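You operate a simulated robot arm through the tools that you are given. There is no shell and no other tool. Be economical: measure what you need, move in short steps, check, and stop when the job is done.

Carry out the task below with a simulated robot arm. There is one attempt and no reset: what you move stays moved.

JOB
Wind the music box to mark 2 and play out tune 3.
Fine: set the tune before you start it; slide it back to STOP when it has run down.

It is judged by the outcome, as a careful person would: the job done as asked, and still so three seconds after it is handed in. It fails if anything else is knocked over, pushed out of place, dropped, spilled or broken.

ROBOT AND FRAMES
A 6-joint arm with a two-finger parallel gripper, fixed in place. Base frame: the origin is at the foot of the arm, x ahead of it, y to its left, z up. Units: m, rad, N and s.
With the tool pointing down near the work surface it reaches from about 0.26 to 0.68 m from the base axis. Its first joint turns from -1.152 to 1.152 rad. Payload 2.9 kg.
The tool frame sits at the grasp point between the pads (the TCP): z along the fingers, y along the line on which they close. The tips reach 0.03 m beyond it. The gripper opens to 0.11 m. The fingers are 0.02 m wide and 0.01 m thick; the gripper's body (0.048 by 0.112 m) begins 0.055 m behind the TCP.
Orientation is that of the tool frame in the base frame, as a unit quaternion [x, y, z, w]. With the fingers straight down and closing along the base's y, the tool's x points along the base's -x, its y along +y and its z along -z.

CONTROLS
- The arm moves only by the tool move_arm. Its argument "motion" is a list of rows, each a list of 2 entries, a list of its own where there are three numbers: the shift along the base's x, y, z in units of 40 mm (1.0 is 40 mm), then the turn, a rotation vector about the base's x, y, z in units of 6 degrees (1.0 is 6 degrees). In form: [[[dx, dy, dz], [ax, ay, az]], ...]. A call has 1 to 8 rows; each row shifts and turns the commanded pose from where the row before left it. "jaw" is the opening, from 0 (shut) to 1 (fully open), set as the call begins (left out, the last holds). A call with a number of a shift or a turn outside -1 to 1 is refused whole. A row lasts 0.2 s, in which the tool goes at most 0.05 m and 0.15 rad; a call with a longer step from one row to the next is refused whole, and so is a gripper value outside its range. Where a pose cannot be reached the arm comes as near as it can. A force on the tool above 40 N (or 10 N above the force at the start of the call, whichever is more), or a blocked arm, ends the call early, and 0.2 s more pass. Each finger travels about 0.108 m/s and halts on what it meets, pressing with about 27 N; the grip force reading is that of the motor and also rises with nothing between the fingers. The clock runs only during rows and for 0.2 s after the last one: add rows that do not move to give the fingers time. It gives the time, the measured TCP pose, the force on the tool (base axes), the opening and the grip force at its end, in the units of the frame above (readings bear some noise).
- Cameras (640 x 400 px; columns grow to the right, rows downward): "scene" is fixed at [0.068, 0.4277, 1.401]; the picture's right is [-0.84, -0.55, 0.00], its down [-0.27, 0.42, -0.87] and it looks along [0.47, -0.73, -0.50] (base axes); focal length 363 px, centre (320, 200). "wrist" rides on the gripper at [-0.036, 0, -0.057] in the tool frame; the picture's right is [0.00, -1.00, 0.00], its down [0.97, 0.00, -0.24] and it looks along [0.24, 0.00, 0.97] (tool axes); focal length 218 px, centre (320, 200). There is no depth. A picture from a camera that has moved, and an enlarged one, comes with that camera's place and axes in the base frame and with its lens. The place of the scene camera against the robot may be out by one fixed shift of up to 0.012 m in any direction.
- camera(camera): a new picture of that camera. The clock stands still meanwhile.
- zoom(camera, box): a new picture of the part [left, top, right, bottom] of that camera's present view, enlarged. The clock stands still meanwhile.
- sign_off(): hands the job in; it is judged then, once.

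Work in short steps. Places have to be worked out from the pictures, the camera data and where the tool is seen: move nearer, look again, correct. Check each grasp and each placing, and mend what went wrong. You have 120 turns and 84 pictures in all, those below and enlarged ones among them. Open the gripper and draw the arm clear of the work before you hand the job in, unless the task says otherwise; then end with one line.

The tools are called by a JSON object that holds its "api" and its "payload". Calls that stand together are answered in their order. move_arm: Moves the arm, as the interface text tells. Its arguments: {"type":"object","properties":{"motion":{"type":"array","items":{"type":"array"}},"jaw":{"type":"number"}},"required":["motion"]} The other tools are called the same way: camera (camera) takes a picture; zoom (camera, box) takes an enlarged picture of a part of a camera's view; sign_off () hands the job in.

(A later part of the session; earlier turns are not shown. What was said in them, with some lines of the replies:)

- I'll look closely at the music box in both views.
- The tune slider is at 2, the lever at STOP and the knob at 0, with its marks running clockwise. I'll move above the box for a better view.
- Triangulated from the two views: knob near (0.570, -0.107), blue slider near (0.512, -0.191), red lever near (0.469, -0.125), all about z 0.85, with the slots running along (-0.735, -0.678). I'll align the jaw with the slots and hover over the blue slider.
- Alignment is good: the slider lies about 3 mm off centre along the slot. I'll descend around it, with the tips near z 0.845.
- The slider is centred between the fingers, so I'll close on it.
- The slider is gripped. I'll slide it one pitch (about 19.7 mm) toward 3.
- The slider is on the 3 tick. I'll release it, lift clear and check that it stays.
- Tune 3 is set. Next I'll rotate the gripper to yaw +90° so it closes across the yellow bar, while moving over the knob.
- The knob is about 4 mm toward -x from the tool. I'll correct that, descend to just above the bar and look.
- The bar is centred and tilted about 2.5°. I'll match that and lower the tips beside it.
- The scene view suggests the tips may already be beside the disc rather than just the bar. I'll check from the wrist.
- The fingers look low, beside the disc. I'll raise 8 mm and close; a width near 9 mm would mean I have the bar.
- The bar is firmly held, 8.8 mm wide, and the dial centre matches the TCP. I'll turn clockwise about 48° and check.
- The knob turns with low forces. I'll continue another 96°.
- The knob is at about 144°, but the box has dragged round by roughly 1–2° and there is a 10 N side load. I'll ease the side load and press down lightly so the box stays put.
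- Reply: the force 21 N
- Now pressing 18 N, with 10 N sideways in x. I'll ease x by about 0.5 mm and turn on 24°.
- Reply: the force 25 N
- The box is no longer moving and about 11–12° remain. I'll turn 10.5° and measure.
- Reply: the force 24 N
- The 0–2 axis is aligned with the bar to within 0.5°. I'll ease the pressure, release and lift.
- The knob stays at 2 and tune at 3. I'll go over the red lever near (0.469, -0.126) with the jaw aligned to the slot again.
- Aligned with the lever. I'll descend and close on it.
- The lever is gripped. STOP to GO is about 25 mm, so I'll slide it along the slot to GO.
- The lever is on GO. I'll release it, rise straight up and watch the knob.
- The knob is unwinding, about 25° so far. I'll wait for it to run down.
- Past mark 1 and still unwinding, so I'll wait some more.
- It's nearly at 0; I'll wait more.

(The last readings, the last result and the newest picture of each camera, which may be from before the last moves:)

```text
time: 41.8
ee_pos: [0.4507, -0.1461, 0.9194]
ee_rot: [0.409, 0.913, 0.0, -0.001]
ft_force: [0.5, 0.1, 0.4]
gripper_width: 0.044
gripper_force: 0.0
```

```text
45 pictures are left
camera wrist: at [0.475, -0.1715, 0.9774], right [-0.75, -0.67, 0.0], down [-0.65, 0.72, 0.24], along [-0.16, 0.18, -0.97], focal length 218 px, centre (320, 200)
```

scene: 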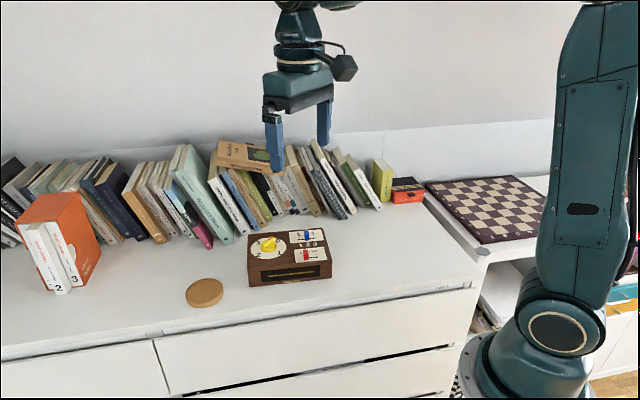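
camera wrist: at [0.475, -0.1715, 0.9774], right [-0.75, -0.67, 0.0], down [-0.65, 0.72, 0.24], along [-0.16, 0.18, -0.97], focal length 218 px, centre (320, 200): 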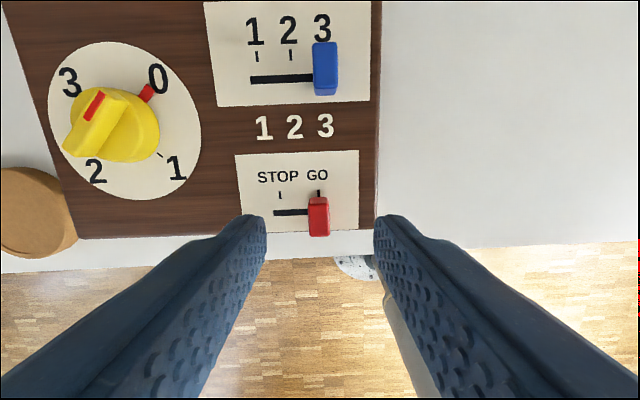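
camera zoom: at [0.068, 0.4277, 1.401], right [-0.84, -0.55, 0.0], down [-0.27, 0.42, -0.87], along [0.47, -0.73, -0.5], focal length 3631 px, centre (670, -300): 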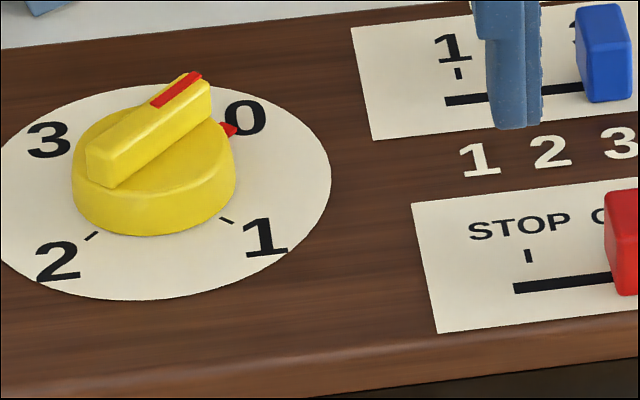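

The knob is at 0 and no longer moving. I'll descend on the lever, grip it and slide it back to STOP.

{"api": "move_arm", "payload": {"motion": [[[0, 0, -0.36], [0, 0, 0]], [[0, 0, -0.36], [0, 0, 0]], [[0, 0, -0.36], [0, 0, 0]]]}}

{"api": "move_arm", "payload": {"motion": [[[0, 0, 0], [0, 0, 0]], [[0, 0, 0], [0, 0, 0]]], "jaw": 0}}

{"api": "move_arm", "payload": {"motion": [[[0.116, 0.104, 0], [0, 0, 0]], [[0.116, 0.104, 0], [0, 0, 0]], [[0.116, 0.104, 0], [0, 0, 0]], [[0.116, 0.104, 0], [0, 0, 0]]]}}

{"api": "camera", "payload": {"camera": "wrist"}}

```text
time: 42.6
ee_pos: [0.4506, -0.1458, 0.8767]
ee_rot: [0.409, 0.912, 0.001, 0.0]
ft_force: [0.6, -1.1, 0.3]
gripper_width: 0.0441
gripper_force: 0.1
```

```text
time: 43.2
ee_pos: [0.4513, -0.1456, 0.8775]
ee_rot: [0.408, 0.913, 0.001, 0.0]
ft_force: [4.4, 3.3, -0.3]
gripper_width: 0.0117
gripper_force: 27.1
```

```text
time: 44.2
ee_pos: [0.4698, -0.1282, 0.8771]
ee_rot: [0.408, 0.913, -0.001, -0.001]
ft_force: [-7.7, 5.8, 2.7]
gripper_width: 0.0118
gripper_force: 26.4
```

```text
44 pictures are left
camera wrist: at [0.4929, -0.1543, 0.9345], right [-0.75, -0.67, 0.0], down [-0.65, 0.72, 0.24], along [-0.16, 0.18, -0.97], focal length 218 px, centre (320, 200)
```

wrist: 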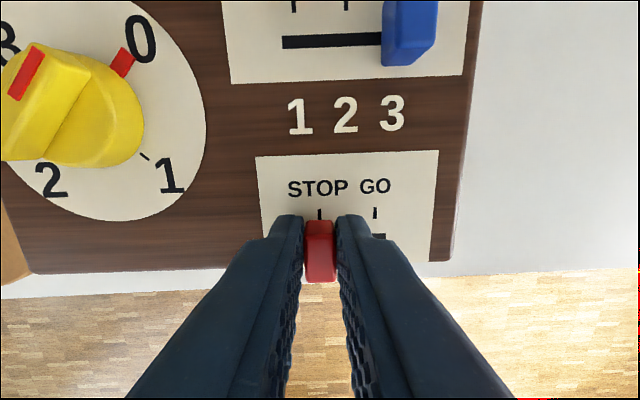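

The lever is on STOP. I'll release, lift away and check everything.

{"api": "move_arm", "payload": {"motion": [[[0, 0, 0], [0, 0, 0]], [[0, 0, 0], [0, 0, 0]], [[0, 0, 0.6], [0, 0, 0]], [[0, 0, 0.9], [0, 0, 0]], [[0, 0, 0.9], [0, 0, 0]], [[-0.3, 0, 0.9], [0, 0, 0]], [[-0.3, 0, 0.9], [0, 0, 0]], [[-0.3, 0, 0.9], [0, 0, 0]]], "jaw": 0.5}}

{"api": "camera", "payload": {"camera": "scene"}}

{"api": "zoom", "payload": {"camera": "scene", "box": [235, 220, 345, 295]}}

```text
time: 46.0
ee_pos: [0.4338, -0.1285, 1.0815]
ee_rot: [0.409, 0.912, 0.0, 0.001]
ft_force: [0.3, -0.8, -0.4]
gripper_width: 0.0551
gripper_force: 0.1
```

```text
43 pictures are left
```

scene: 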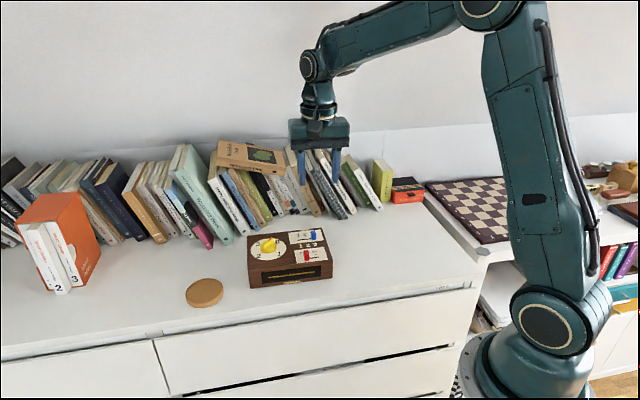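

```text
5.33 times, centred on (290, 258) of scene
camera zoom: at [0.068, 0.4277, 1.401], right [-0.84, -0.55, 0.0], down [-0.27, 0.42, -0.87], along [0.47, -0.73, -0.5], focal length 1936 px, centre (480, -107)
```

zoom: 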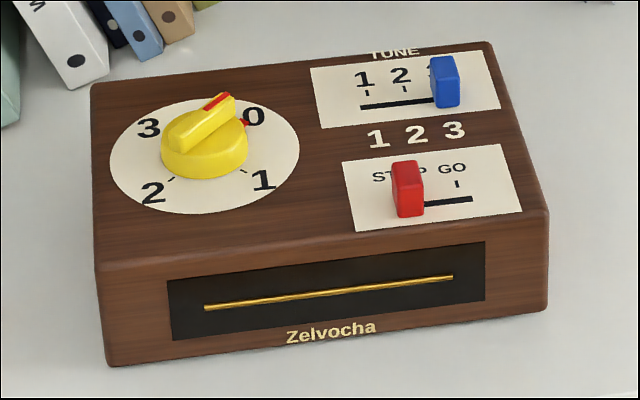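

Everything reads as asked: tune 3, knob run down to 0, lever at STOP. The box has shifted only 2–3 mm, the gripper is open and the arm is clear, so I'm handing in.

{"api": "sign_off", "payload": {}}

```text
The job is handed in.
```

I set tune 3, wound the music box to mark 2, let it play until it ran down to 0, and slid the lever back to STOP; winding turned the box 1–2° and shifted it 2–3 mm, and nothing else was disturbed.
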